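You operate a simulated robot arm through the tools that you are given. There is no shell and no other tool. Be economical: measure what you need, move in short steps, check, and stop when the job is done.

You are at the controls of a simulated two-armed robot. One attempt, no reset.

## Task
Run the cabinet up to the heat on the job card.
Fine: vent and door lever closed; wait till the display shows that heat.

The check looks at the end state, three seconds after you hand in, the way a careful person would. Anything else that was tipped, shoved, dropped, spilled or broken makes it a failure.

## Robot
Two 7-joint arms with two-finger parallel grippers on one trunk that stands fixed in place. Base frame: the origin is at the foot of the trunk, x ahead of it, y to its left, z up. Readings come in m, degrees, newtons and seconds.
The left shoulder is at [0.05, 0.209, 1.246], the right one opposite. With the tool pointing down near the work surface each hand reaches from about 0.1 to 0.8 m from the base axis, measured 20 degrees to its own side. Payload 4.4 kg a hand.
Tool frame (each hand has its own): the origin (TCP) lies between the finger pads and is the grasp point; the fingertips stand 0.023 m ahead of it; z points along the fingers, y is the line along which they close. The gripper opens to 0.094 m. The fingers are 0.038 m wide and 0.01 m thick; the gripper's body (0.054 by 0.096 m) begins 0.039 m behind the TCP.
Orientation is that of the tool frame in the base frame, as a unit quaternion [w, x, y, z]. With the fingers straight down and closing along the base's y, the tool's x points along the base's -x, its y along +y and its z along -z.

## Interface
- The arms move only by the tool drive_tool. It takes "left_motion", "right_motion" or both (then of equal length, played together; a hand with none holds still); each is a list of rows, each a list of 7 numbers: the shift along the tool's x, y, z in units of 150 mm (1.0 is 150 mm), then the turn, a rotation vector about the tool's x, y, z in units of 60 degrees (1.0 is 60 degrees), then the closure, from 0 (fully open) to 1 (shut). In form: [[x, y, z, rx, ry, rz, grip], ...]. A call has 1 to 20 rows; each row is the pose to reach, as a shift and turn from the pose commanded when the call began, along the tool's axes at that moment. A call with a number of a shift or a turn outside -1 to 1 is refused whole. Rows are played at 5 a second. More than 0.05 m and 8.6 degrees between two rows, or a gripper value outside its range, and nothing of the call is played. Where a pose cannot be reached the arm comes as near as it can. A force on the tool above 90 N (or 10 N above the force at the start of the call, whichever is more), or a blocked arm, ends the call early, and 0.2 s more pass. Each finger travels about 0.108 m/s and halts on what it meets, pressing with about 37 N; the grip force reading is that of the motor and also rises with nothing between the fingers. The clock runs only during rows and for 0.2 s after the last one: add rows that repeat a pose to give the fingers time. The reply holds the time, the measured pose of the TCP, the force on the tool along the base axes, the opening and the grip force, in the units named above and with some noise, with the torque about the TCP (base axes, N m) and any sound that the robot's microphone picked up, and new pictures: "show" is both (left out), scene, wrist or none (wrist: the cameras of the hands that moved).
- Cameras (640 x 400 px; columns grow to the right, rows downward): "scene" is now at [0.1516, -0.0435, 1.442]; the picture's right is [-0.46, -0.89, 0.00], its down [-0.30, 0.15, -0.94] and it looks along [0.84, -0.43, -0.33] (base axes); focal length 253 px, centre (320, 200). "left" rides on the left gripper at [0.086, -0.016, -0.074] in its tool frame; the picture's right is [0.18, 0.98, 0.00], its down [-0.58, 0.11, -0.81] and it looks along [-0.79, 0.15, 0.59] (tool axes); focal length 243 px, centre (320, 200). "right" rides on the right gripper at [0.087, 0.016, -0.074] in its tool frame; the picture's right is [-0.18, 0.98, 0.00], its down [-0.58, -0.11, -0.81] and it looks along [-0.79, -0.15, 0.59] (tool axes); focal length 243 px, centre (320, 200). There is no depth. A picture from a camera that has moved, and an enlarged one, comes with that camera's place and axes in the base frame and with its lens.
- move_column(by): slides the trunk up (or, below 0, down) by that many m; the arms and the scene camera ride with it, the base frame stays. It gives what a move gives, with no picture.
- turn_head(pan, tilt): turns the head with the scene camera to pan (to the left, within 80 degrees either way) and tilt (down, from -29 to 69), counted from straight ahead of the robot. It gives what a move gives, and a new picture of the scene camera.
- zoom(camera, box): a new picture of the part [left, top, right, bottom] of that camera's present view, enlarged. No time passes.
- close_job(): hands the job in; it is judged then, once.

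Work in short steps. Places have to be worked out from the pictures, the camera data and where the tool is seen: move nearer, look again, correct. Check each grasp and each placing, and mend what went wrong. You have 120 turns and 200 pictures in all, those below and enlarged ones among them. Open the grippers and draw the arms clear of the work before you hand the job in, unless the task says otherwise; then end with one line.

The tools are called after ">>>" as name(argument=value, ...) on one line, values as JSON. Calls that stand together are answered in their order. drive_tool: Moves the arms, as the interface text tells. Its arguments: {"type":"object","properties":{"left_motion":{"type":"array","items":{"type":"array","items":{"type":"number"}}},"right_motion":{"type":"array","items":{"type":"array","items":{"type":"number"}}},"show":{"type":"string","enum":["both","scene","wrist","none"]}},"required":[]} The other tools are called the same way: move_column (by) slides the trunk up or down; turn_head (pan, tilt) turns the head that bears the scene camera; zoom (camera, box) takes an enlarged picture of a part of a camera's view; close_job () hands the job in.

At the start:

```text
clock: 0.0
left_position: [0.503, -0.0921, 1.3616]
left_orientation: [-0.001, 0.0, 1.0, 0.0]
left_ft_force: [0.3, 0.3, 0.8]
left_moment: [0.0, 0.03, -0.01]
left_grip_width: 0.0942
left_finger_force: 0.0
right_position: [0.4131, -0.4795, 1.4154]
right_orientation: [-0.001, 0.001, 1.0, 0.0]
right_ft_force: [0.7, 0.0, -0.5]
right_moment: [0.0, 0.01, 0.02]
right_grip_width: 0.0938
right_finger_force: 0.1
trunk travel left (down, up): [-0.325, 0.238]
head pan, tilt: [-27.3, 19.5]
```

scene: 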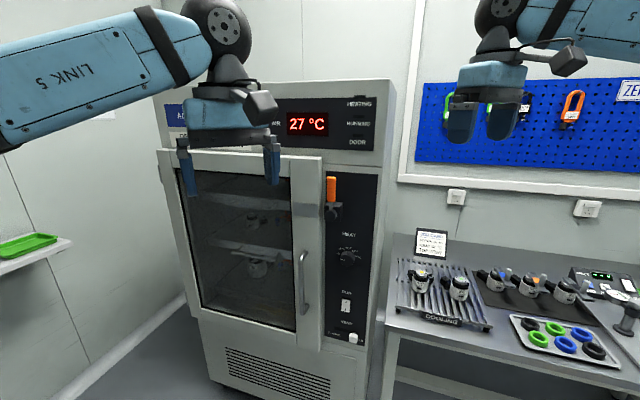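
right: 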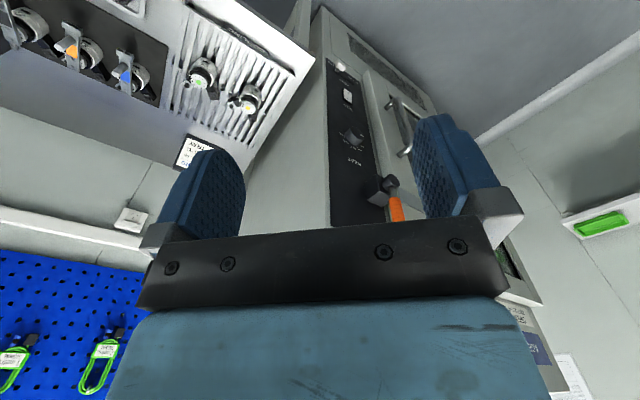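
left: 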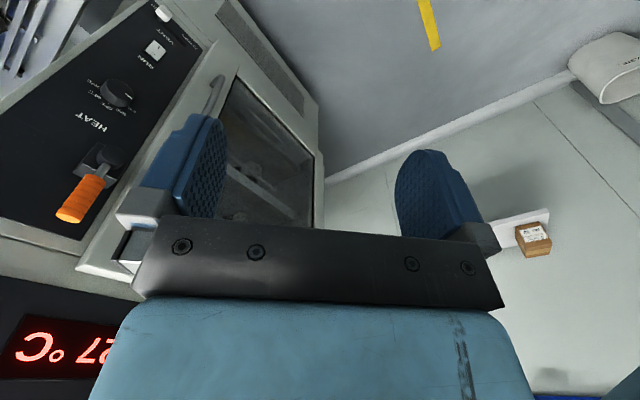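

The cabinet shows 27 °C with a lever (orange), heat knob, a run switch, and a vent knob. I zoom into the job card and the control panel.

>>> zoom(camera="scene", box=[405, 220, 455, 265])

>>> zoom(camera="scene", box=[310, 160, 400, 360])

>>> zoom(camera="scene", box=[150, 80, 400, 180])

>>> zoom(camera="left", box=[0, 0, 240, 280])

```text
8.89 times, centred on (430, 242) of scene
camera zoom: at [0.1516, -0.0435, 1.442], right [-0.46, -0.89, 0.0], down [-0.3, 0.15, -0.94], along [0.84, -0.43, -0.33], focal length 2249 px, centre (-658, -178)
```

zoom: 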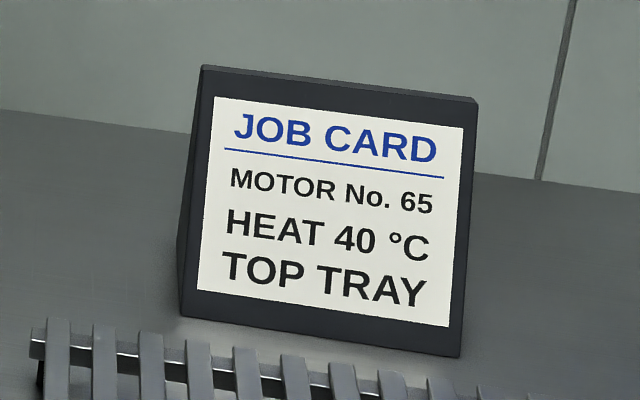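

```text
2.00 times, centred on (355, 260) of scene
camera zoom: at [0.1516, -0.0435, 1.442], right [-0.46, -0.89, 0.0], down [-0.3, 0.15, -0.94], along [0.84, -0.43, -0.33], focal length 506 px, centre (250, 80)
```

zoom: 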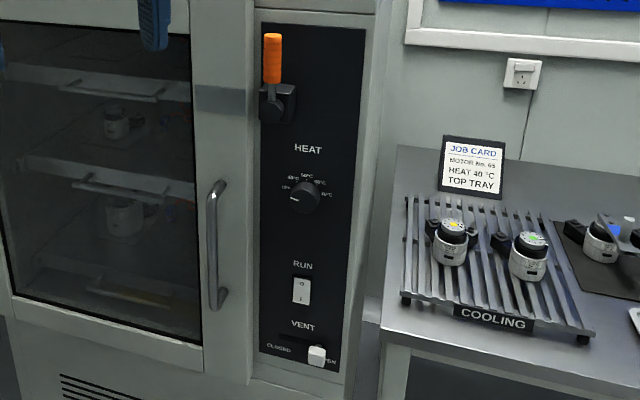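

```text
2.56 times, centred on (275, 130) of scene
camera zoom: at [0.1516, -0.0435, 1.442], right [-0.46, -0.89, 0.0], down [-0.3, 0.15, -0.94], along [0.84, -0.43, -0.33], focal length 648 px, centre (435, 379)
```

zoom: 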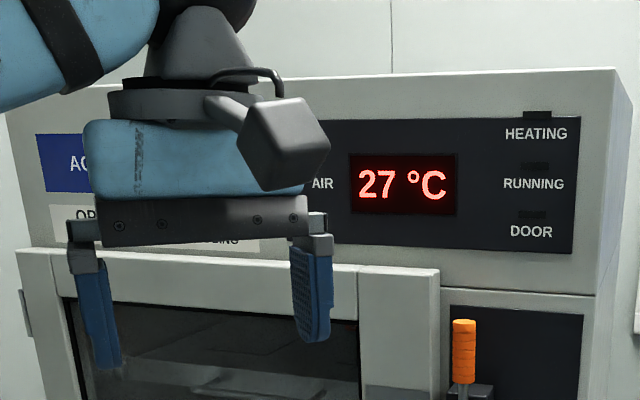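

```text
1.43 times, centred on (120, 140) of left
camera zoom: at [0.4153, -0.108, 1.4364], right [-0.18, 0.98, 0.0], down [0.58, 0.11, 0.81], along [0.79, 0.15, -0.59], focal length 347 px, centre (606, 286)
```

zoom: 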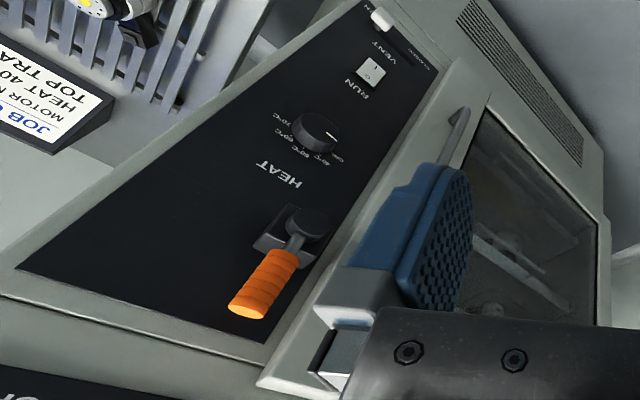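

The card says 40 °C. A notice is hidden behind the left hand, so I move that hand back and to the left to read it.

>>> drive_tool(left_motion=[[0.1, 0.3, 0, 0, 0, 0, 0], [0.2, 0.6, 0, 0, 0, 0, 0], [0.3, 0.9, 0, 0, 0, 0, 0], [0.3, 1, 0, 0, 0, 0, 0], [0.3, 1, 0, 0, 0, 0, 0]], show="scene")

>>> drive_tool(left_motion=[[0, 0.3, 0, 0, 0, 0, 0], [0, 0.6, 0, 0, 0, 0, 0], [0, 0.9, 0, 0, 0, 0, 0], [0, 1, 0, 0, 0, 0, 0], [0, 1, 0, 0, 0, 0, 0]], show="scene")

```text
clock: 1.2
left_position: [0.458, 0.0578, 1.3605]
left_orientation: [0.0, 0.0, 1.0, -0.001]
left_ft_force: [0.8, -0.3, -0.3]
left_moment: [0.0, -0.02, 0.01]
left_grip_width: 0.0941
left_finger_force: 0.1
right_position: [0.4128, -0.4792, 1.4141]
right_orientation: [0.0, 0.001, 1.0, 0.001]
right_ft_force: [0.0, 0.5, 0.2]
right_moment: [0.02, 0.0, 0.01]
right_grip_width: 0.094
right_finger_force: 0.0
trunk travel left (down, up): [-0.325, 0.238]
head pan, tilt: [-27.3, 19.5]
camera scene: at [0.1516, -0.044, 1.442], right [-0.46, -0.89, 0.0], down [-0.3, 0.15, -0.94], along [0.84, -0.43, -0.33], focal length 253 px, centre (320, 200)
```

scene: 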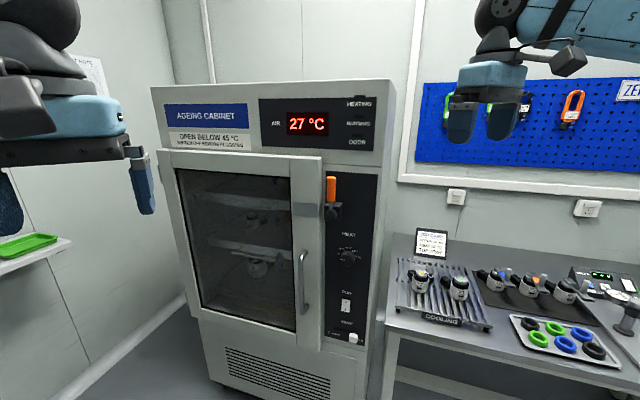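

```text
clock: 2.4
left_position: [0.4577, 0.2072, 1.3607]
left_orientation: [0.0, 0.001, 1.0, -0.001]
left_ft_force: [0.0, -0.1, 0.2]
left_moment: [-0.03, -0.01, 0.03]
left_grip_width: 0.0942
left_finger_force: 0.1
right_position: [0.4139, -0.4805, 1.4147]
right_orientation: [0.0, 0.0, 1.0, 0.001]
right_ft_force: [0.1, 0.5, 0.4]
right_moment: [0.02, -0.01, -0.02]
right_grip_width: 0.094
right_finger_force: 0.0
trunk travel left (down, up): [-0.325, 0.238]
head pan, tilt: [-27.3, 19.5]
camera scene: at [0.1517, -0.0439, 1.442], right [-0.46, -0.89, 0.0], down [-0.3, 0.15, -0.94], along [0.84, -0.43, -0.33], focal length 253 px, centre (320, 200)
```

scene: 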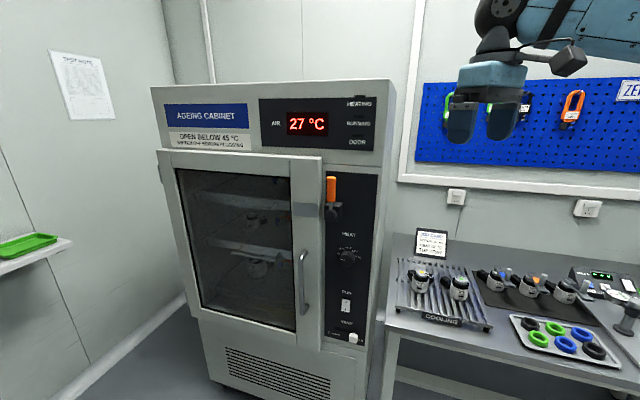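

The view is clear now; I read the notices and look at the panel controls up close.

>>> zoom(camera="scene", box=[150, 90, 270, 165])

>>> zoom(camera="scene", box=[45, 45, 120, 125])

>>> zoom(camera="scene", box=[310, 165, 390, 225])

>>> zoom(camera="scene", box=[320, 225, 380, 275])

>>> zoom(camera="scene", box=[315, 285, 385, 350])

```text
5.33 times, centred on (210, 128) of scene
camera zoom: at [0.1517, -0.0439, 1.442], right [-0.46, -0.89, 0.0], down [-0.3, 0.15, -0.94], along [0.84, -0.43, -0.33], focal length 1350 px, centre (907, 587)
```

zoom: 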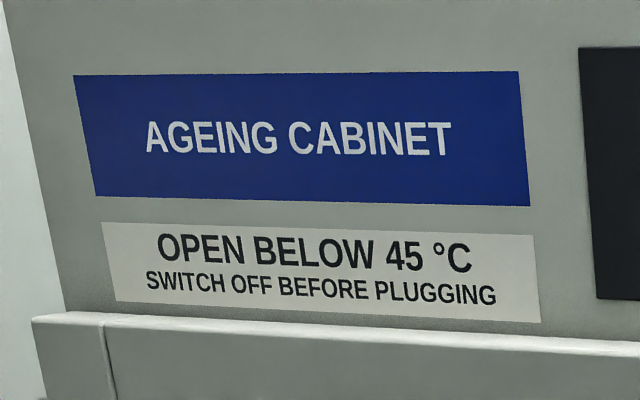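

```text
5.00 times, centred on (82, 85) of scene
camera zoom: at [0.1517, -0.0439, 1.442], right [-0.46, -0.89, 0.0], down [-0.3, 0.15, -0.94], along [0.84, -0.43, -0.33], focal length 1265 px, centre (1508, 775)
```

zoom: 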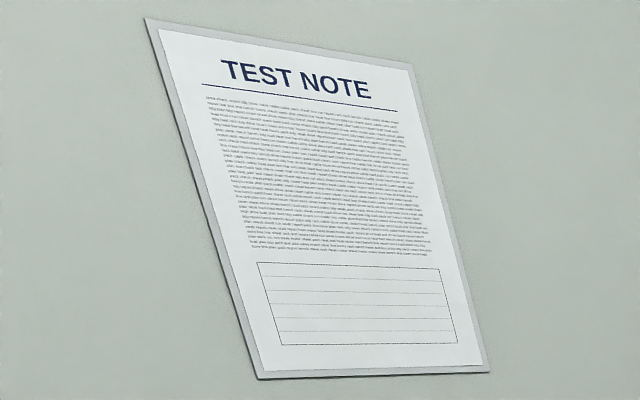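

```text
6.67 times, centred on (350, 195) of scene
camera zoom: at [0.1517, -0.0439, 1.442], right [-0.46, -0.89, 0.0], down [-0.3, 0.15, -0.94], along [0.84, -0.43, -0.33], focal length 1687 px, centre (120, 233)
```

zoom: 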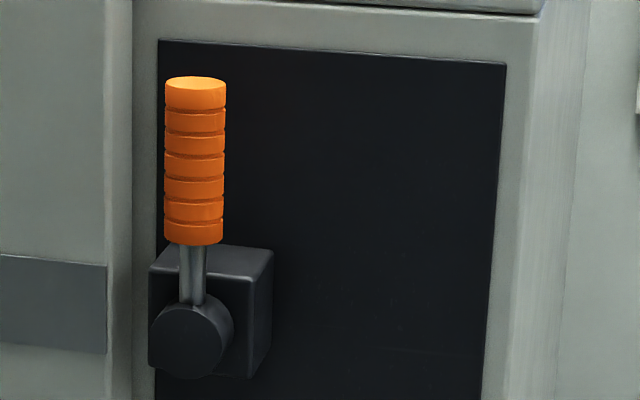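

```text
8.00 times, centred on (350, 250) of scene
camera zoom: at [0.1517, -0.0439, 1.442], right [-0.46, -0.89, 0.0], down [-0.3, 0.15, -0.94], along [0.84, -0.43, -0.33], focal length 2024 px, centre (80, -200)
```

zoom: 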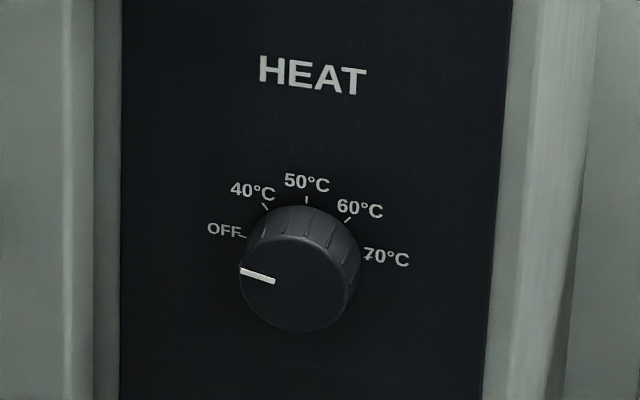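

```text
6.15 times, centred on (350, 318) of scene
camera zoom: at [0.1517, -0.0439, 1.442], right [-0.46, -0.89, 0.0], down [-0.3, 0.15, -0.94], along [0.84, -0.43, -0.33], focal length 1557 px, centre (135, -523)
```

zoom: 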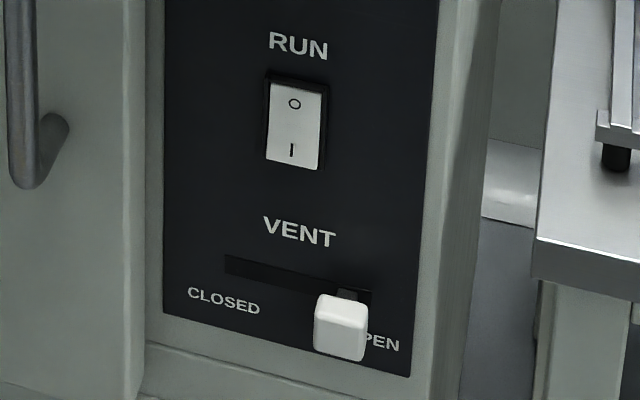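

The notes are clear: set HEAT to 40, RUN to I, VENT to closed, and lever swung over the door. Triangulating gives the knob near (0.70,-0.42,1.03), the lever hub near (0.735,-0.38,1.157), and a front yawed by about 43°. I start pitching the right tool to horizontal.

>>> drive_tool(right_motion=[[0.1, 0.1, 0, 0, -0.14, 0, 0], [0.2, 0.25, 0, 0, -0.28, 0, 0], [0.3, 0.4, 0, 0, -0.42, 0, 0], [0.4, 0.55, 0, 0, -0.56, 0, 0], [0.4, 0.7, 0, 0, -0.7, 0, 0], [0.4, 0.8, 0, 0, -0.84, 0, 0], [0.4, 0.8, 0, 0, -0.98, 0, 0], [0.4, 0.8, 0, 0, -0.98, 0, 0]], show="none")

>>> drive_tool(right_motion=[[0, 0, 0, 0, -0.13, 0, 0], [0, 0, 0, 0, -0.26, 0, 0], [0, 0, 0, 0, -0.39, 0, 0], [0, 0, 0, 0, -0.52, 0, 0], [0, 0, 0, 0, -0.52, 0, 0]], show="both")

```text
clock: 4.2
left_position: [0.4582, 0.2085, 1.3619]
left_orientation: [0.0, 0.0, 1.0, 0.0]
left_ft_force: [-0.2, -0.3, 0.2]
left_moment: [0.01, 0.04, 0.04]
left_grip_width: 0.0939
left_finger_force: 0.0
right_position: [0.3533, -0.3584, 1.4142]
right_orientation: [0.492, 0.0, 0.871, -0.001]
right_ft_force: [-0.9, -0.6, -0.5]
right_moment: [0.01, 0.02, 0.02]
right_grip_width: 0.094
right_finger_force: 0.0
trunk travel left (down, up): [-0.325, 0.238]
head pan, tilt: [-27.3, 19.5]
```

```text
clock: 5.4
left_position: [0.4575, 0.2091, 1.3612]
left_orientation: [0.0, 0.0, 1.0, 0.001]
left_ft_force: [0.4, -0.1, -0.4]
left_moment: [0.0, -0.01, -0.02]
left_grip_width: 0.0941
left_finger_force: 0.0
right_position: [0.3895, -0.3785, 1.4608]
right_orientation: [0.708, 0.0, 0.707, -0.001]
right_ft_force: [0.2, 0.2, -0.5]
right_moment: [0.01, -0.01, -0.01]
right_grip_width: 0.0938
right_finger_force: 0.0
right hand out of reach, approached as far as the arm can: row 1, 2, 3, 4, 5
trunk travel left (down, up): [-0.325, 0.238]
head pan, tilt: [-27.3, 19.5]
camera scene: at [0.1511, -0.0428, 1.4421], right [-0.46, -0.89, 0.0], down [-0.3, 0.15, -0.94], along [0.84, -0.43, -0.33], focal length 253 px, centre (320, 200)
camera right: at [0.3137, -0.3637, 1.3731], right [0.0, 0.98, 0.18], down [-0.81, -0.11, 0.58], along [0.59, -0.15, 0.79], focal length 243 px, centre (320, 200)
```

scene: 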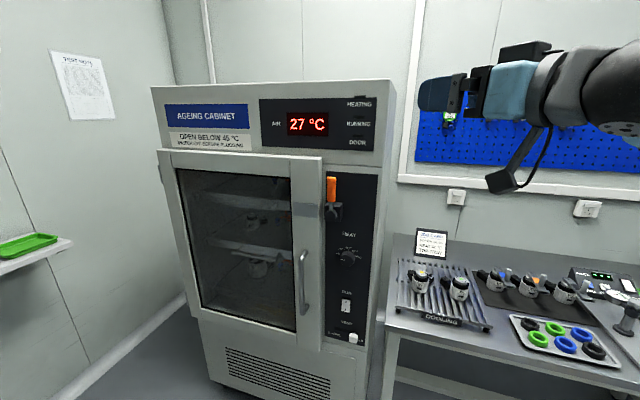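
right: 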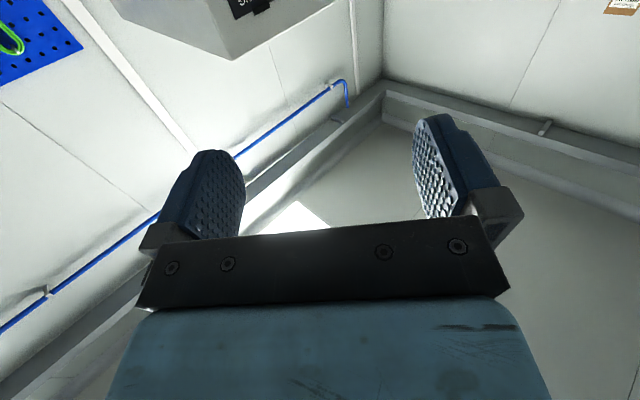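

Camera now looks upward; I want the camera above instead. I lower the trunk for easier reach to the panel, then roll 180° about the tool axis.

>>> move_column(by=-0.18)

>>> drive_tool(right_motion=[[0, 0, 0, 0, 0, 0.14, 0], [0, 0, 0, 0, 0, 0.28, 0], [0, 0, 0, 0, 0, 0.42, 0], [0, 0, 0, 0, 0, 0.56, 0], [0, 0, 0, 0, 0, 0.7, 0], [0, 0, 0, 0, 0, 0.84, 0], [0, 0, 0, 0, 0, 0.98, 0], [0, 0, 0, 0, 0, 0.98, 0]], show="none")

>>> drive_tool(right_motion=[[0, 0, 0, 0, 0, 0.14, 0], [0, 0, 0, 0, 0, 0.28, 0], [0, 0, 0, 0, 0, 0.42, 0], [0, 0, 0, 0, 0, 0.56, 0], [0, 0, 0, 0, 0, 0.7, 0], [0, 0, 0, 0, 0, 0.84, 0], [0, 0, 0, 0, 0, 0.98, 0], [0, 0, 0, 0, 0, 0.98, 0]], show="none")

>>> drive_tool(right_motion=[[0, 0, 0, 0, 0, 0.14, 0], [0, 0, 0, 0, 0, 0.28, 0], [0, 0, 0, 0, 0, 0.42, 0], [0, 0, 0, 0, 0, 0.56, 0], [0, 0, 0, 0, 0, 0.7, 0], [0, 0, 0, 0, 0, 0.84, 0], [0, 0, 0, 0, 0, 0.98, 0], [0, 0, 0, 0, 0, 1, 0]], show="both")

```text
clock: 7.4
left_position: [0.4573, 0.2089, 1.1821]
left_orientation: [0.001, 0.0, 1.0, 0.001]
left_ft_force: [-0.7, -0.5, -0.2]
left_moment: [0.0, 0.03, 0.02]
left_grip_width: 0.0941
left_finger_force: 0.1
right_position: [0.3887, -0.38, 1.2806]
right_orientation: [0.707, 0.0, 0.707, 0.0]
right_ft_force: [0.4, 0.0, 0.3]
right_moment: [0.01, 0.02, 0.02]
right_grip_width: 0.0941
right_finger_force: 0.1
trunk travel left (down, up): [-0.145, 0.418]
head pan, tilt: [-27.3, 19.5]
```

```text
clock: 9.2
left_position: [0.4567, 0.2082, 1.1817]
left_orientation: [-0.001, 0.001, 1.0, 0.0]
left_ft_force: [0.3, -0.4, 1.1]
left_moment: [-0.01, 0.05, -0.01]
left_grip_width: 0.094
left_finger_force: 0.1
right_position: [0.3875, -0.3793, 1.2803]
right_orientation: [0.616, 0.348, 0.616, 0.347]
right_ft_force: [-0.5, -0.4, 0.3]
right_moment: [-0.01, 0.0, 0.02]
right_grip_width: 0.0941
right_finger_force: 0.1
trunk travel left (down, up): [-0.145, 0.418]
head pan, tilt: [-27.3, 19.5]
```

```text
clock: 11.0
left_position: [0.4587, 0.2085, 1.1819]
left_orientation: [0.0, 0.0, 1.0, 0.0]
left_ft_force: [-0.1, 0.9, -0.9]
left_moment: [0.02, 0.01, -0.02]
left_grip_width: 0.0939
left_finger_force: 0.0
right_position: [0.3886, -0.3796, 1.28]
right_orientation: [0.367, 0.605, 0.366, 0.605]
right_ft_force: [0.2, 0.0, 0.2]
right_moment: [-0.01, 0.0, 0.0]
right_grip_width: 0.094
right_finger_force: 0.0
trunk travel left (down, up): [-0.145, 0.418]
head pan, tilt: [-27.3, 19.5]
```

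```text
clock: 12.8
left_position: [0.4577, 0.2074, 1.1808]
left_orientation: [0.0, 0.0, 1.0, 0.0]
left_ft_force: [-0.6, 0.5, 0.2]
left_moment: [0.02, -0.03, 0.02]
left_grip_width: 0.0942
left_finger_force: 0.1
right_position: [0.3891, -0.3783, 1.2801]
right_orientation: [0.014, 0.707, 0.013, 0.707]
right_ft_force: [0.5, 0.4, 0.6]
right_moment: [0.01, 0.01, -0.02]
right_grip_width: 0.094
right_finger_force: 0.1
trunk travel left (down, up): [-0.145, 0.418]
head pan, tilt: [-27.3, 19.5]
camera scene: at [0.1516, -0.0434, 1.262], right [-0.46, -0.89, 0.0], down [-0.3, 0.15, -0.94], along [0.84, -0.43, -0.33], focal length 253 px, centre (320, 200)
camera right: at [0.3143, -0.3931, 1.3663], right [0.0, -0.99, -0.14], down [-0.81, 0.09, -0.59], along [0.59, 0.12, -0.8], focal length 243 px, centre (320, 200)
```

scene: 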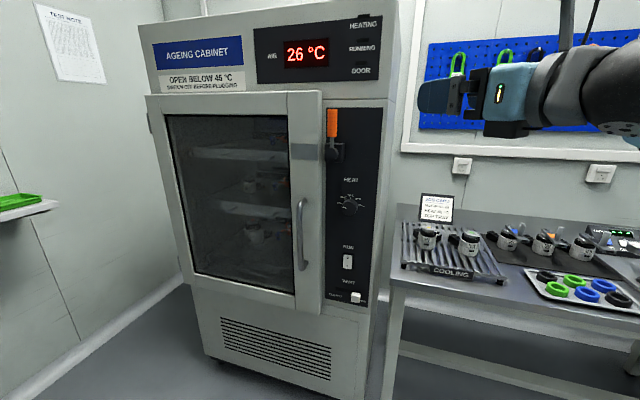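
right: 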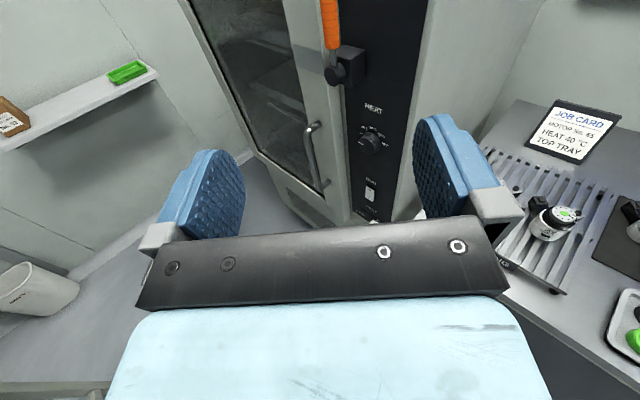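

The wrist camera now looks down at the panel. I zoom to measure panel points and see whether the door is fully shut.

>>> zoom(camera="right", box=[240, 0, 460, 230])

>>> zoom(camera="scene", box=[240, 70, 400, 190])

>>> zoom(camera="scene", box=[240, 200, 400, 320])

```text
1.74 times, centred on (350, 115) of right
camera zoom: at [0.3143, -0.3931, 1.3663], right [0.0, -0.99, -0.14], down [-0.81, 0.09, -0.59], along [0.59, 0.12, -0.8], focal length 422 px, centre (268, 348)
```

zoom: 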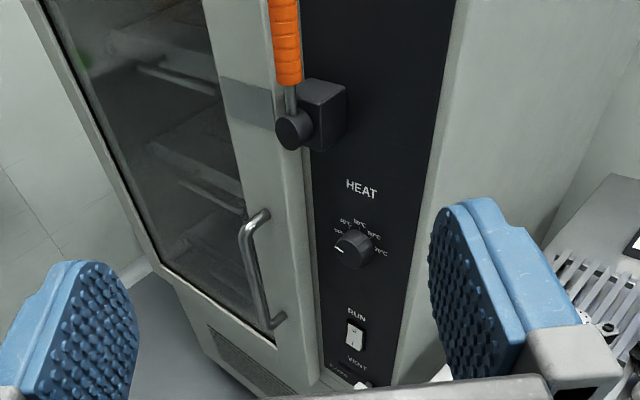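

```text
3.33 times, centred on (320, 130) of scene
camera zoom: at [0.1516, -0.0434, 1.262], right [-0.46, -0.89, 0.0], down [-0.3, 0.15, -0.94], along [0.84, -0.43, -0.33], focal length 844 px, centre (320, 433)
```

zoom: 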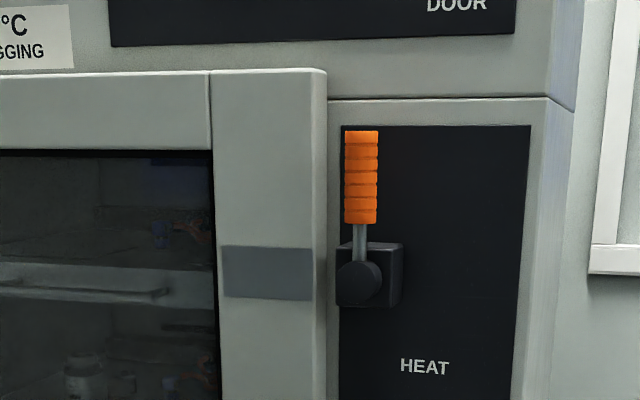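

```text
3.33 times, centred on (320, 260) of scene
camera zoom: at [0.1516, -0.0434, 1.262], right [-0.46, -0.89, 0.0], down [-0.3, 0.15, -0.94], along [0.84, -0.43, -0.33], focal length 844 px, centre (320, 0)
```

zoom: 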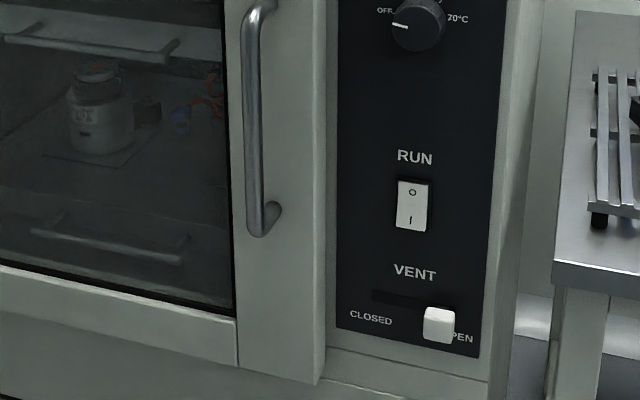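

Stereo from the two trunk heights gives the panel plane yawed 45°: normal (-0.707, 0.707), with the lever hub standing about 6 cm proud and the door about 3.6 cm. I yaw the right tool by −45° and close the fingers to use them as a pusher.

>>> drive_tool(right_motion=[[0, 0, 0, -0.125, 0, 0, 0.2], [0, 0, 0, -0.25, 0, 0, 0.4], [0, 0, 0, -0.375, 0, 0, 0.6], [0, 0, 0, -0.5, 0, 0, 0.8], [0, 0, 0, -0.625, 0, 0, 1], [0, 0, 0, -0.75, 0, 0, 1], [0, 0, 0, -0.75, 0, 0, 1]], show="none")

>>> drive_tool(right_motion=[[-0.1, -0.25, 0.15, 0, 0, 0, 1], [-0.2, -0.5, 0.3, 0, 0, 0, 1], [-0.3, -0.75, 0.45, 0, 0, 0, 1], [-0.37, -0.9, 0.6, 0, 0, 0, 1], [-0.37, -1, 0.7, 0, 0, 0, 1], [-0.37, -1, 0.7, 0, 0, 0, 1]], show="both")

```text
clock: 14.4
left_position: [0.4569, 0.2075, 1.1827]
left_orientation: [0.001, 0.001, 1.0, 0.002]
left_ft_force: [0.1, -0.5, 0.1]
left_moment: [0.04, -0.01, 0.01]
left_grip_width: 0.0939
left_finger_force: 0.1
right_position: [0.3893, -0.3807, 1.2801]
right_orientation: [0.284, 0.647, -0.259, 0.658]
right_ft_force: [-0.6, -0.6, 0.6]
right_moment: [-0.01, -0.04, 0.03]
right_grip_width: 0.0002
right_finger_force: 36.8
right hand out of reach, approached as far as the arm can: row 1, 2, 3, 4
trunk travel left (down, up): [-0.145, 0.418]
head pan, tilt: [-27.3, 19.5]
```

```text
clock: 15.8
left_position: [0.4582, 0.2078, 1.1816]
left_orientation: [0.001, 0.0, 1.0, 0.001]
left_ft_force: [0.0, -0.1, -0.5]
left_moment: [0.03, 0.02, -0.02]
left_grip_width: 0.0938
left_finger_force: 0.0
right_position: [0.5673, -0.3513, 1.2216]
right_orientation: [0.284, 0.647, -0.257, 0.659]
right_ft_force: [-0.3, 0.6, 0.1]
right_moment: [0.02, 0.02, 0.01]
right_grip_width: 0.0001
right_finger_force: 36.9
trunk travel left (down, up): [-0.145, 0.418]
head pan, tilt: [-27.3, 19.5]
camera scene: at [0.1513, -0.0436, 1.2621], right [-0.46, -0.89, 0.0], down [-0.3, 0.15, -0.94], along [0.84, -0.43, -0.33], focal length 253 px, centre (320, 200)
camera right: at [0.5034, -0.3075, 1.3061], right [-0.7, -0.7, -0.16], down [-0.49, 0.62, -0.61], along [0.52, -0.35, -0.78], focal length 243 px, centre (320, 200)
```

scene: 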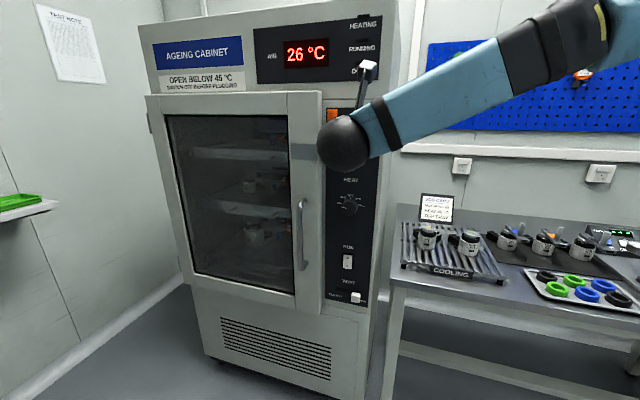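
right: 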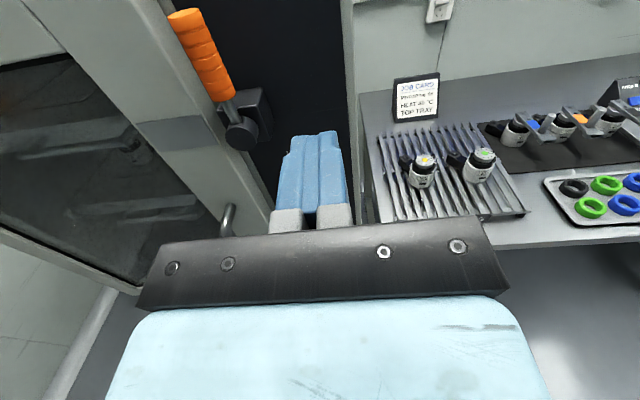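

The wrist view confirms the hub at (0.746,-0.386,1.151) and the grip spanning z≈1.18–1.265. I advance the closed fingers to the right side of the orange grip.

>>> drive_tool(right_motion=[[0.07, 0, 0.25, 0, 0, 0, 1], [0.07, -0.1, 0.5, 0, 0, 0, 1], [0.07, -0.2, 0.7, 0, 0, 0, 1], [0.07, -0.25, 0.85, 0, 0, 0, 1], [0.07, -0.25, 0.9, 0, 0, 0, 1], [0.07, -0.25, 0.9, 0, 0, 0, 1]], show="wrist")

```text
clock: 17.2
left_position: [0.457, 0.2079, 1.181]
left_orientation: [0.0, -0.001, 1.0, 0.0]
left_ft_force: [0.1, -0.7, 0.2]
left_moment: [0.01, 0.0, 0.02]
left_grip_width: 0.0939
left_finger_force: 0.1
right_position: [0.6886, -0.4192, 1.2355]
right_orientation: [0.284, 0.648, -0.257, 0.659]
right_ft_force: [0.9, -0.7, -0.3]
right_moment: [-0.03, 0.02, 0.0]
right_grip_width: 0.0
right_finger_force: 36.6
trunk travel left (down, up): [-0.145, 0.418]
head pan, tilt: [-27.3, 19.5]
camera right: at [0.6256, -0.3749, 1.3197], right [-0.7, -0.7, -0.15], down [-0.49, 0.62, -0.61], along [0.52, -0.35, -0.78], focal length 243 px, centre (320, 200)
```

right: 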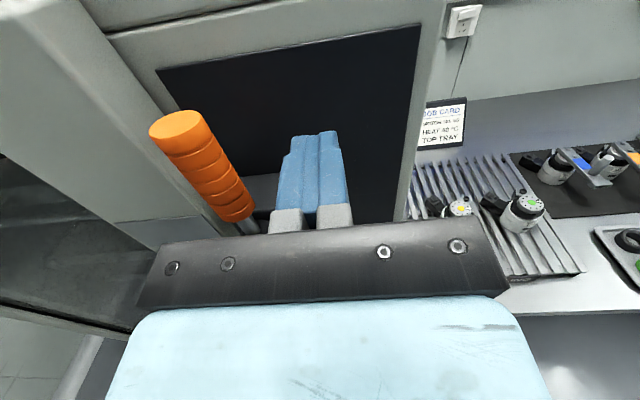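

Fingers are about 4 cm right of the grip. I push it left along the arc, halfway first.

>>> drive_tool(right_motion=[[-0.037, -0.15, 0, 0, 0, 0, 1], [-0.037, -0.273, 0, 0, 0, 0, 1], [-0.006, -0.383, 0, 0, 0, 0, 1], [0, -0.445, 0, 0, 0, 0, 1], [0, -0.507, 0, 0, 0, 0, 1], [-0.015, -0.572, 0, 0, 0, 0, 1], [-0.03, -0.637, 0, 0, 0, 0, 1], [-0.03, -0.637, 0, 0, 0, 0, 1]], show="both")

```text
clock: 19.0
left_position: [0.4575, 0.2076, 1.1813]
left_orientation: [0.001, 0.0, 1.0, 0.0]
left_ft_force: [-0.7, 0.6, -0.7]
left_moment: [-0.03, -0.02, -0.01]
left_grip_width: 0.0942
left_finger_force: 0.2
right_position: [0.7574, -0.3522, 1.2296]
right_orientation: [0.284, 0.647, -0.256, 0.659]
right_ft_force: [0.2, -0.2, 0.1]
right_moment: [-0.01, 0.03, -0.02]
right_grip_width: 0.0
right_finger_force: 36.9
trunk travel left (down, up): [-0.145, 0.418]
head pan, tilt: [-27.3, 19.5]
camera scene: at [0.1514, -0.0434, 1.2621], right [-0.46, -0.89, 0.0], down [-0.3, 0.15, -0.94], along [0.84, -0.43, -0.33], focal length 253 px, centre (320, 200)
camera right: at [0.6934, -0.3085, 1.3132], right [-0.7, -0.7, -0.15], down [-0.49, 0.62, -0.61], along [0.52, -0.35, -0.78], focal length 243 px, centre (320, 200)
```

scene: 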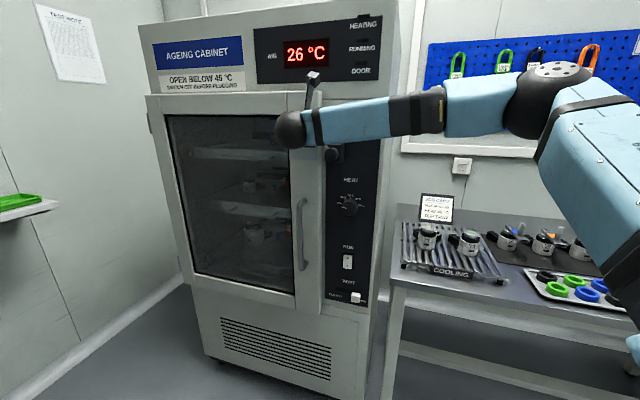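
right: 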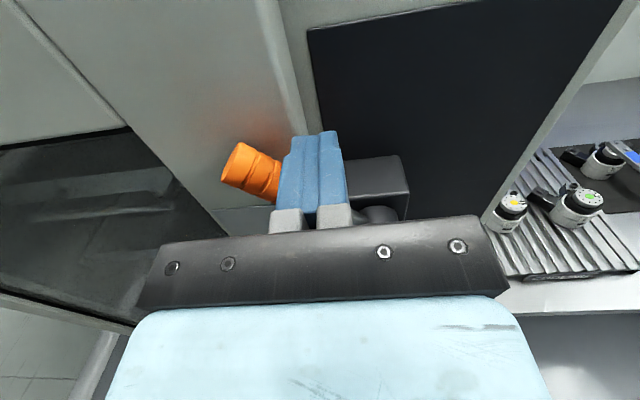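

The lever follows, now roughly at 45°. I continue to the horizontal.

>>> drive_tool(right_motion=[[-0.033, -0.063, 0, 0, 0, 0, 1], [-0.067, -0.126, 0, 0, 0, 0, 1], [-0.118, -0.181, 0, 0, 0, 0, 1], [-0.17, -0.236, 0, 0, 0, 0, 1], [-0.24, -0.275, 0, 0, 0, 0, 1], [-0.31, -0.313, 0, 0, 0, 0, 1], [-0.33, -0.313, 0, 0, 0, 0, 1], [-0.33, -0.313, 0, 0, 0, 0, 1]], show="both")

```text
clock: 20.8
left_position: [0.4573, 0.2084, 1.1813]
left_orientation: [0.001, 0.0, 1.0, 0.0]
left_ft_force: [0.1, 1.0, -0.2]
left_moment: [0.0, -0.01, 0.0]
left_grip_width: 0.0937
left_finger_force: 0.0
right_position: [0.781, -0.3316, 1.1811]
right_orientation: [0.283, 0.646, -0.257, 0.66]
right_ft_force: [10.0, -2.8, 15.3]
right_moment: [-0.2, -0.37, 0.09]
right_grip_width: 0.0
right_finger_force: 37.2
right hand out of reach, approached as far as the arm can: row 4, 5, 6, 7, 8
trunk travel left (down, up): [-0.145, 0.418]
head pan, tilt: [-27.3, 19.5]
camera scene: at [0.1512, -0.043, 1.2623], right [-0.46, -0.89, 0.0], down [-0.3, 0.15, -0.94], along [0.84, -0.43, -0.33], focal length 253 px, centre (320, 200)
camera right: at [0.716, -0.2877, 1.2647], right [-0.69, -0.7, -0.16], down [-0.49, 0.62, -0.61], along [0.53, -0.35, -0.78], focal length 243 px, centre (320, 200)
```

scene: 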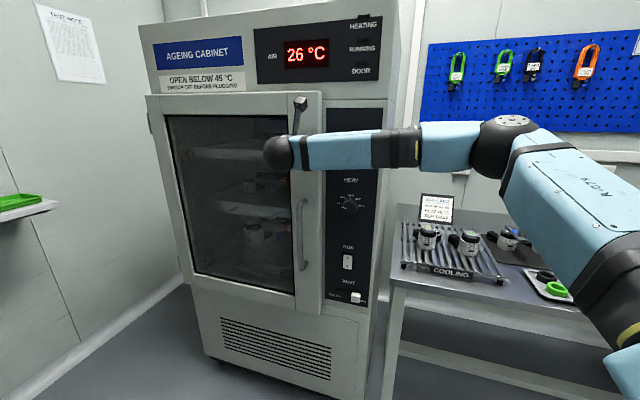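
right: 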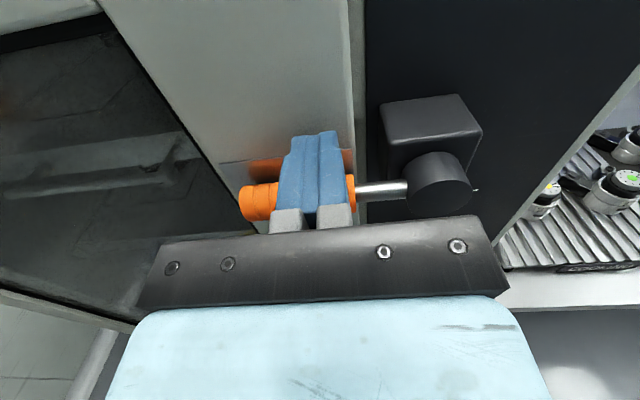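

The lever is horizontal and against its stop. I lift off and back away so I can inspect it.

>>> drive_tool(right_motion=[[0.1, 0, 0, 0, 0, 0, 1], [0.12, 0, -0.25, 0, 0, 0, 1], [0.12, 0.1, -0.55, 0, 0, 0, 1], [0.12, 0.4, -0.8, 0, 0, 0, 1], [0.12, 0.7, -0.95, 0, 0, 0, 1], [0.12, 1, -0.95, 0, 0, 0, 1], [0.12, 1, -0.95, 0, 0, 0, 1]], show="both")

```text
refused: row 4 steps farther than a row can; nothing moved
```

>>> drive_tool(right_motion=[[0.1, 0, 0, 0, 0, 0, 1], [0.12, 0, -0.25, 0, 0, 0, 1], [0.12, 0.1, -0.5, 0, 0, 0, 1], [0.12, 0.3, -0.7, 0, 0, 0, 1], [0.12, 0.55, -0.85, 0, 0, 0, 1], [0.12, 0.8, -0.95, 0, 0, 0, 1], [0.12, 1, -0.95, 0, 0, 0, 1], [0.12, 1, -0.95, 0, 0, 0, 1]], show="both")

```text
clock: 22.6
left_position: [0.4581, 0.2085, 1.1817]
left_orientation: [0.0, 0.0, 1.0, 0.001]
left_ft_force: [0.0, 0.4, -0.3]
left_moment: [0.02, 0.03, -0.01]
left_grip_width: 0.0942
left_finger_force: 0.0
right_position: [0.575, -0.3363, 1.1963]
right_orientation: [0.284, 0.648, -0.257, 0.658]
right_ft_force: [-0.4, 0.7, -0.1]
right_moment: [-0.02, -0.01, -0.03]
right_grip_width: 0.0
right_finger_force: 37.1
trunk travel left (down, up): [-0.145, 0.418]
head pan, tilt: [-27.3, 19.5]
camera scene: at [0.1519, -0.0431, 1.262], right [-0.46, -0.89, 0.0], down [-0.3, 0.15, -0.94], along [0.84, -0.43, -0.33], focal length 253 px, centre (320, 200)
camera right: at [0.5099, -0.2927, 1.2815], right [-0.7, -0.7, -0.15], down [-0.49, 0.62, -0.61], along [0.52, -0.35, -0.78], focal length 243 px, centre (320, 200)
```

scene: 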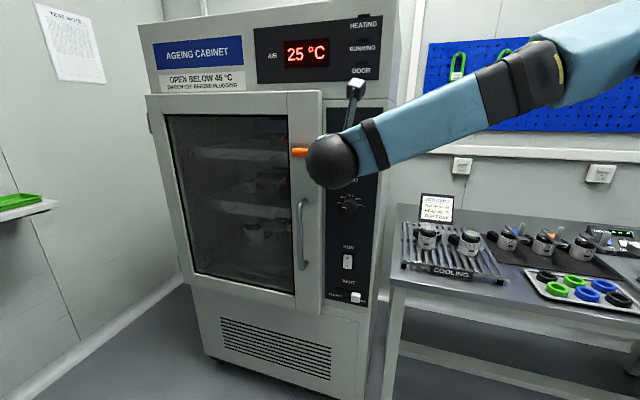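
right: 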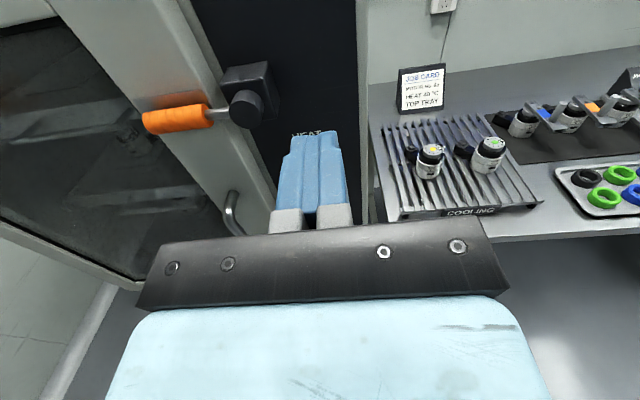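

The lever lies across the door. Next is the vent slider near z≈0.68; I lower the trunk the rest of the way and bring the hand down in front of the panel.

>>> move_column(by=-0.14)

>>> drive_tool(right_motion=[[-0.3, 0.1, 0, 0, 0, 0, 1], [-0.6, 0.2, 0, 0, 0, 0, 1], [-0.9, 0.25, 0, 0, 0, 0, 1], [-1, 0.3, 0, 0, 0, 0, 1], [-1, 0.3, 0, 0, 0, 0, 1]], show="both")

```text
clock: 24.3
left_position: [0.4579, 0.2085, 1.0409]
left_orientation: [0.0, -0.001, 1.0, 0.0]
left_ft_force: [0.2, -0.5, 0.6]
left_moment: [0.02, -0.01, 0.0]
left_grip_width: 0.0942
left_finger_force: 0.1
right_position: [0.5742, -0.3375, 1.0589]
right_orientation: [0.284, 0.648, -0.258, 0.658]
right_ft_force: [0.0, -0.2, -0.8]
right_moment: [0.0, 0.03, 0.03]
right_grip_width: 0.0
right_finger_force: 36.3
trunk travel left (down, up): [-0.005, 0.558]
head pan, tilt: [-27.3, 19.5]
```

```text
clock: 25.5
left_position: [0.4575, 0.2077, 1.0414]
left_orientation: [0.0, -0.001, 1.0, 0.0]
left_ft_force: [0.4, 0.1, 0.8]
left_moment: [-0.02, 0.02, -0.02]
left_grip_width: 0.0938
left_finger_force: 0.1
right_position: [0.5413, -0.3737, 0.9101]
right_orientation: [0.283, 0.648, -0.256, 0.659]
right_ft_force: [0.7, 0.4, -0.1]
right_moment: [0.01, 0.01, -0.02]
right_grip_width: 0.0
right_finger_force: 36.9
trunk travel left (down, up): [-0.005, 0.558]
head pan, tilt: [-27.3, 19.5]
camera scene: at [0.1515, -0.0435, 1.122], right [-0.46, -0.89, 0.0], down [-0.3, 0.15, -0.94], along [0.84, -0.43, -0.33], focal length 253 px, centre (320, 200)
camera right: at [0.4775, -0.3305, 0.9942], right [-0.7, -0.7, -0.15], down [-0.49, 0.62, -0.61], along [0.52, -0.35, -0.78], focal length 243 px, centre (320, 200)
```

scene: 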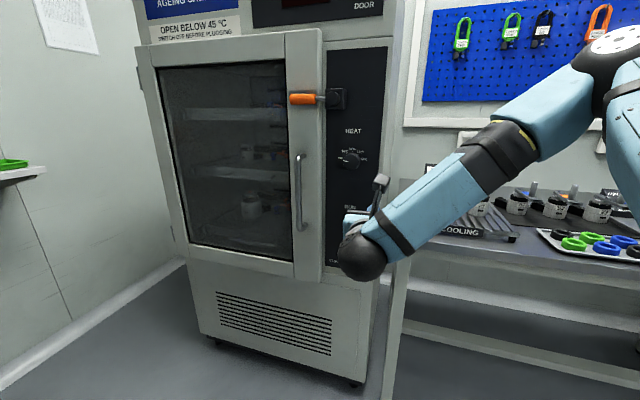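
right: 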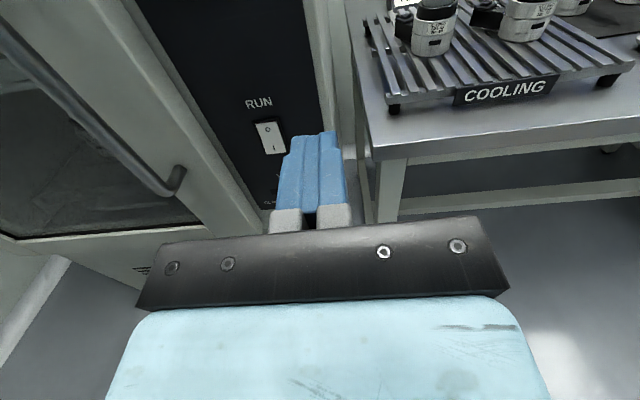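

Lever clearly closed. I descend further toward the vent.

>>> drive_tool(right_motion=[[-0.3, 0.05, 0, 0, 0, 0, 1], [-0.6, 0.1, 0, 0, 0, 0, 1], [-0.9, 0.15, 0, 0, 0, 0, 1], [-1, 0.2, 0, 0, 0, 0, 1], [-1, 0.2, 0, 0, 0, 0, 1]], show="both")

```text
clock: 26.7
left_position: [0.4576, 0.2085, 1.0415]
left_orientation: [-0.001, 0.0, 1.0, 0.0]
left_ft_force: [-0.3, -0.2, 0.4]
left_moment: [0.03, -0.01, 0.01]
left_grip_width: 0.0941
left_finger_force: 0.0
right_position: [0.519, -0.4026, 0.7593]
right_orientation: [0.285, 0.647, -0.257, 0.659]
right_ft_force: [0.0, 0.4, -0.1]
right_moment: [0.01, -0.02, -0.01]
right_grip_width: 0.0
right_finger_force: 37.3
trunk travel left (down, up): [-0.005, 0.558]
head pan, tilt: [-27.3, 19.5]
camera scene: at [0.1515, -0.0435, 1.122], right [-0.46, -0.89, 0.0], down [-0.3, 0.15, -0.94], along [0.84, -0.43, -0.33], focal length 253 px, centre (320, 200)
camera right: at [0.4551, -0.3583, 0.8438], right [-0.7, -0.7, -0.16], down [-0.49, 0.62, -0.61], along [0.52, -0.35, -0.78], focal length 243 px, centre (320, 200)
```

scene: 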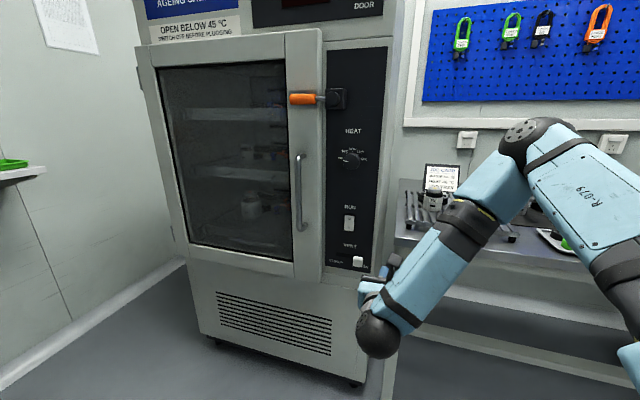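
right: 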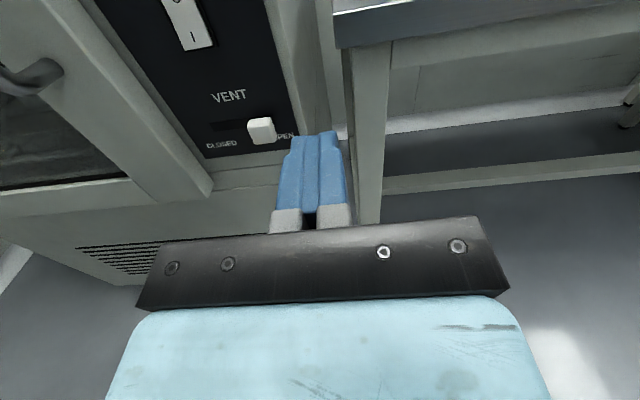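

The vent knob works out to (e≈-0.168, z≈0.672), about 3 cm proud. I move to its right side and look before pushing.

>>> drive_tool(right_motion=[[-0.2, 0, 0.2, 0, 0, 0, 1], [-0.4, 0, 0.4, 0, 0, 0, 1], [-0.56, -0.1, 0.55, 0, 0, 0, 1], [-0.56, -0.22, 0.75, 0, 0, 0, 1], [-0.56, -0.22, 0.95, 0, 0, 0, 1], [-0.56, -0.22, 0.95, 0, 0, 0, 1]], show="both")

```text
clock: 28.1
left_position: [0.4593, 0.207, 1.0413]
left_orientation: [0.0, 0.0, 1.0, 0.0]
left_ft_force: [-0.6, -0.1, 0.1]
left_moment: [0.01, 0.06, -0.02]
left_grip_width: 0.0941
left_finger_force: 0.0
right_position: [0.6367, -0.4934, 0.7025]
right_orientation: [0.284, 0.648, -0.257, 0.658]
right_ft_force: [0.2, 0.4, 0.8]
right_moment: [0.01, 0.0, -0.02]
right_grip_width: 0.0
right_finger_force: 36.5
right hand out of reach, approached as far as the arm can: row 3, 4, 5, 6
trunk travel left (down, up): [-0.005, 0.558]
head pan, tilt: [-27.3, 19.5]
camera scene: at [0.1516, -0.0435, 1.122], right [-0.46, -0.89, 0.0], down [-0.3, 0.15, -0.94], along [0.84, -0.43, -0.33], focal length 253 px, centre (320, 200)
camera right: at [0.572, -0.4498, 0.7863], right [-0.7, -0.7, -0.15], down [-0.49, 0.62, -0.61], along [0.52, -0.35, -0.78], focal length 243 px, centre (320, 200)
```

scene: 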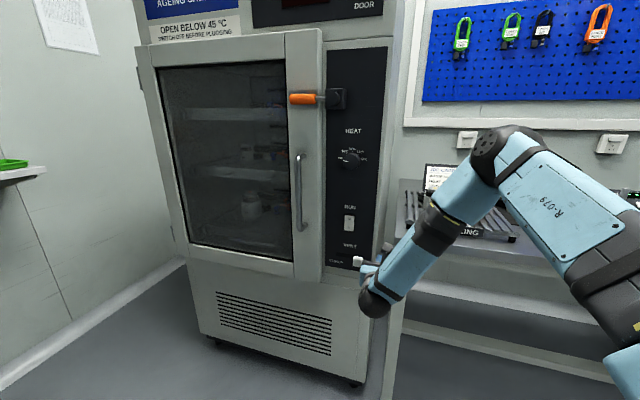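
right: 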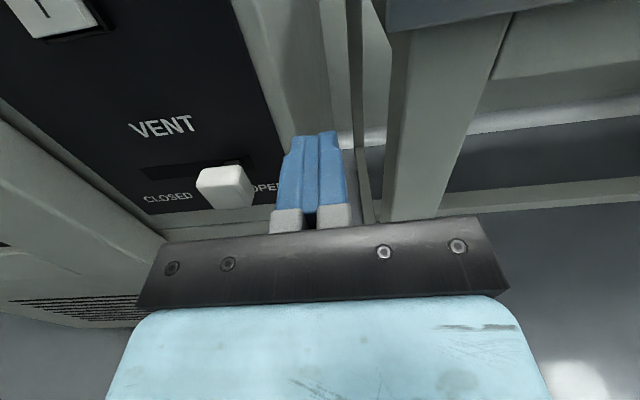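

Reach stops at z≈0.70 with a level tool. I pitch the tool about 25° nose-down so the wrist stays higher, backing off slightly, and lower the tips.

>>> drive_tool(right_motion=[[0, 0, -0.15, -0.0, -0.1, 0, 1], [0, 0, -0.3, 0, -0.22, 0, 1], [0, 0, -0.3, 0, -0.34, 0, 1], [0, 0, -0.3, 0, -0.45, 0, 1], [-0.1, 0, -0.3, 0, -0.45, 0, 1], [-0.19, 0, -0.3, 0, -0.45, 0, 1], [-0.19, 0, -0.3, 0, -0.45, 0, 1]], show="wrist")

```text
clock: 29.7
left_position: [0.4587, 0.2074, 1.0419]
left_orientation: [0.0, 0.0, 1.0, 0.0]
left_ft_force: [0.8, 0.4, 0.3]
left_moment: [-0.02, 0.0, -0.02]
left_grip_width: 0.0941
left_finger_force: 0.1
right_position: [0.6025, -0.4617, 0.6749]
right_orientation: [0.217, 0.783, -0.317, 0.489]
right_ft_force: [1.1, 0.4, 0.6]
right_moment: [-0.03, -0.01, -0.03]
right_grip_width: 0.0001
right_finger_force: 37.4
trunk travel left (down, up): [-0.005, 0.558]
head pan, tilt: [-27.3, 19.5]
camera right: at [0.5732, -0.4507, 0.7842], right [-0.75, -0.64, -0.14], down [-0.62, 0.77, -0.18], along [0.22, -0.05, -0.97], focal length 243 px, centre (320, 200)
```

right: 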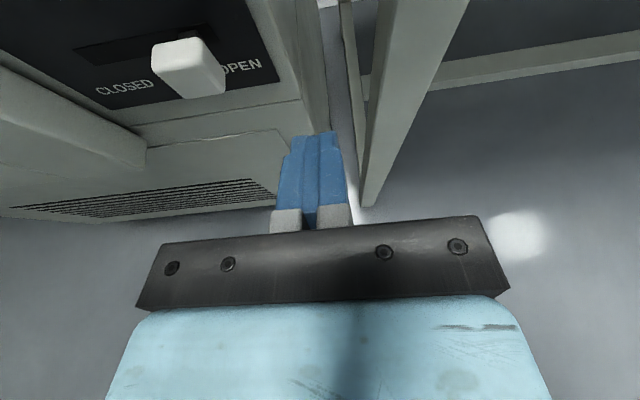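

Now the pose is reachable. I advance the tips to the right of the vent knob.

>>> drive_tool(right_motion=[[0.08, -0.06, 0.13, 0, 0, 0, 1], [0.16, -0.12, 0.27, 0, 0, 0, 1], [0.242, -0.17, 0.4, 0, 0, 0, 1], [0.242, -0.17, 0.4, 0, 0, 0, 1]], show="both")

```text
clock: 30.7
left_position: [0.458, 0.2079, 1.042]
left_orientation: [0.0, 0.0, 1.0, 0.0]
left_ft_force: [0.1, 0.1, -0.4]
left_moment: [0.01, 0.05, 0.05]
left_grip_width: 0.094
left_finger_force: 0.0
right_position: [0.6712, -0.4915, 0.6818]
right_orientation: [0.216, 0.784, -0.316, 0.489]
right_ft_force: [-0.1, 0.0, 0.5]
right_moment: [0.0, 0.01, 0.02]
right_grip_width: 0.0002
right_finger_force: 37.0
trunk travel left (down, up): [-0.005, 0.558]
head pan, tilt: [-27.3, 19.5]
camera scene: at [0.1516, -0.0435, 1.122], right [-0.46, -0.89, 0.0], down [-0.3, 0.15, -0.94], along [0.84, -0.43, -0.33], focal length 253 px, centre (320, 200)
camera right: at [0.6403, -0.4811, 0.7906], right [-0.75, -0.64, -0.14], down [-0.62, 0.77, -0.18], along [0.22, -0.05, -0.97], focal length 243 px, centre (320, 200)
```

scene: 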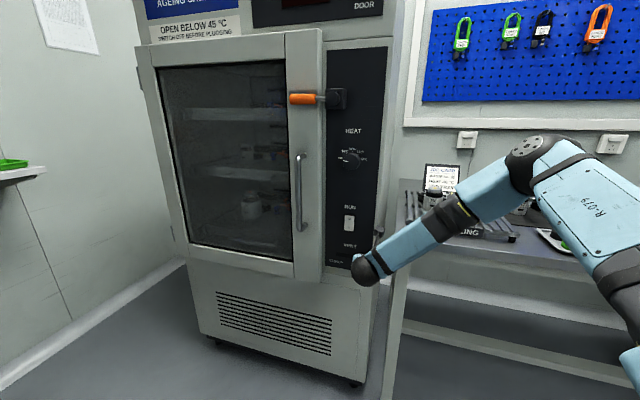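
right: 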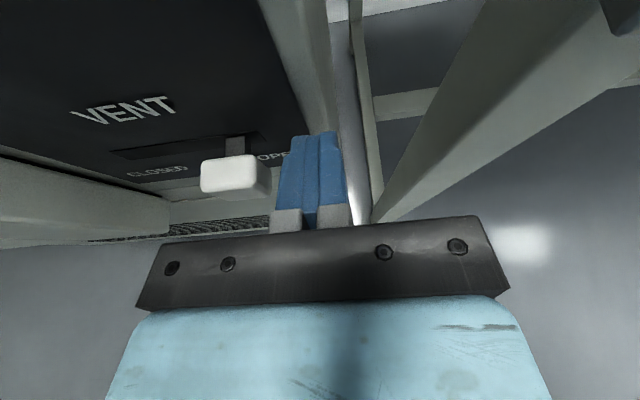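

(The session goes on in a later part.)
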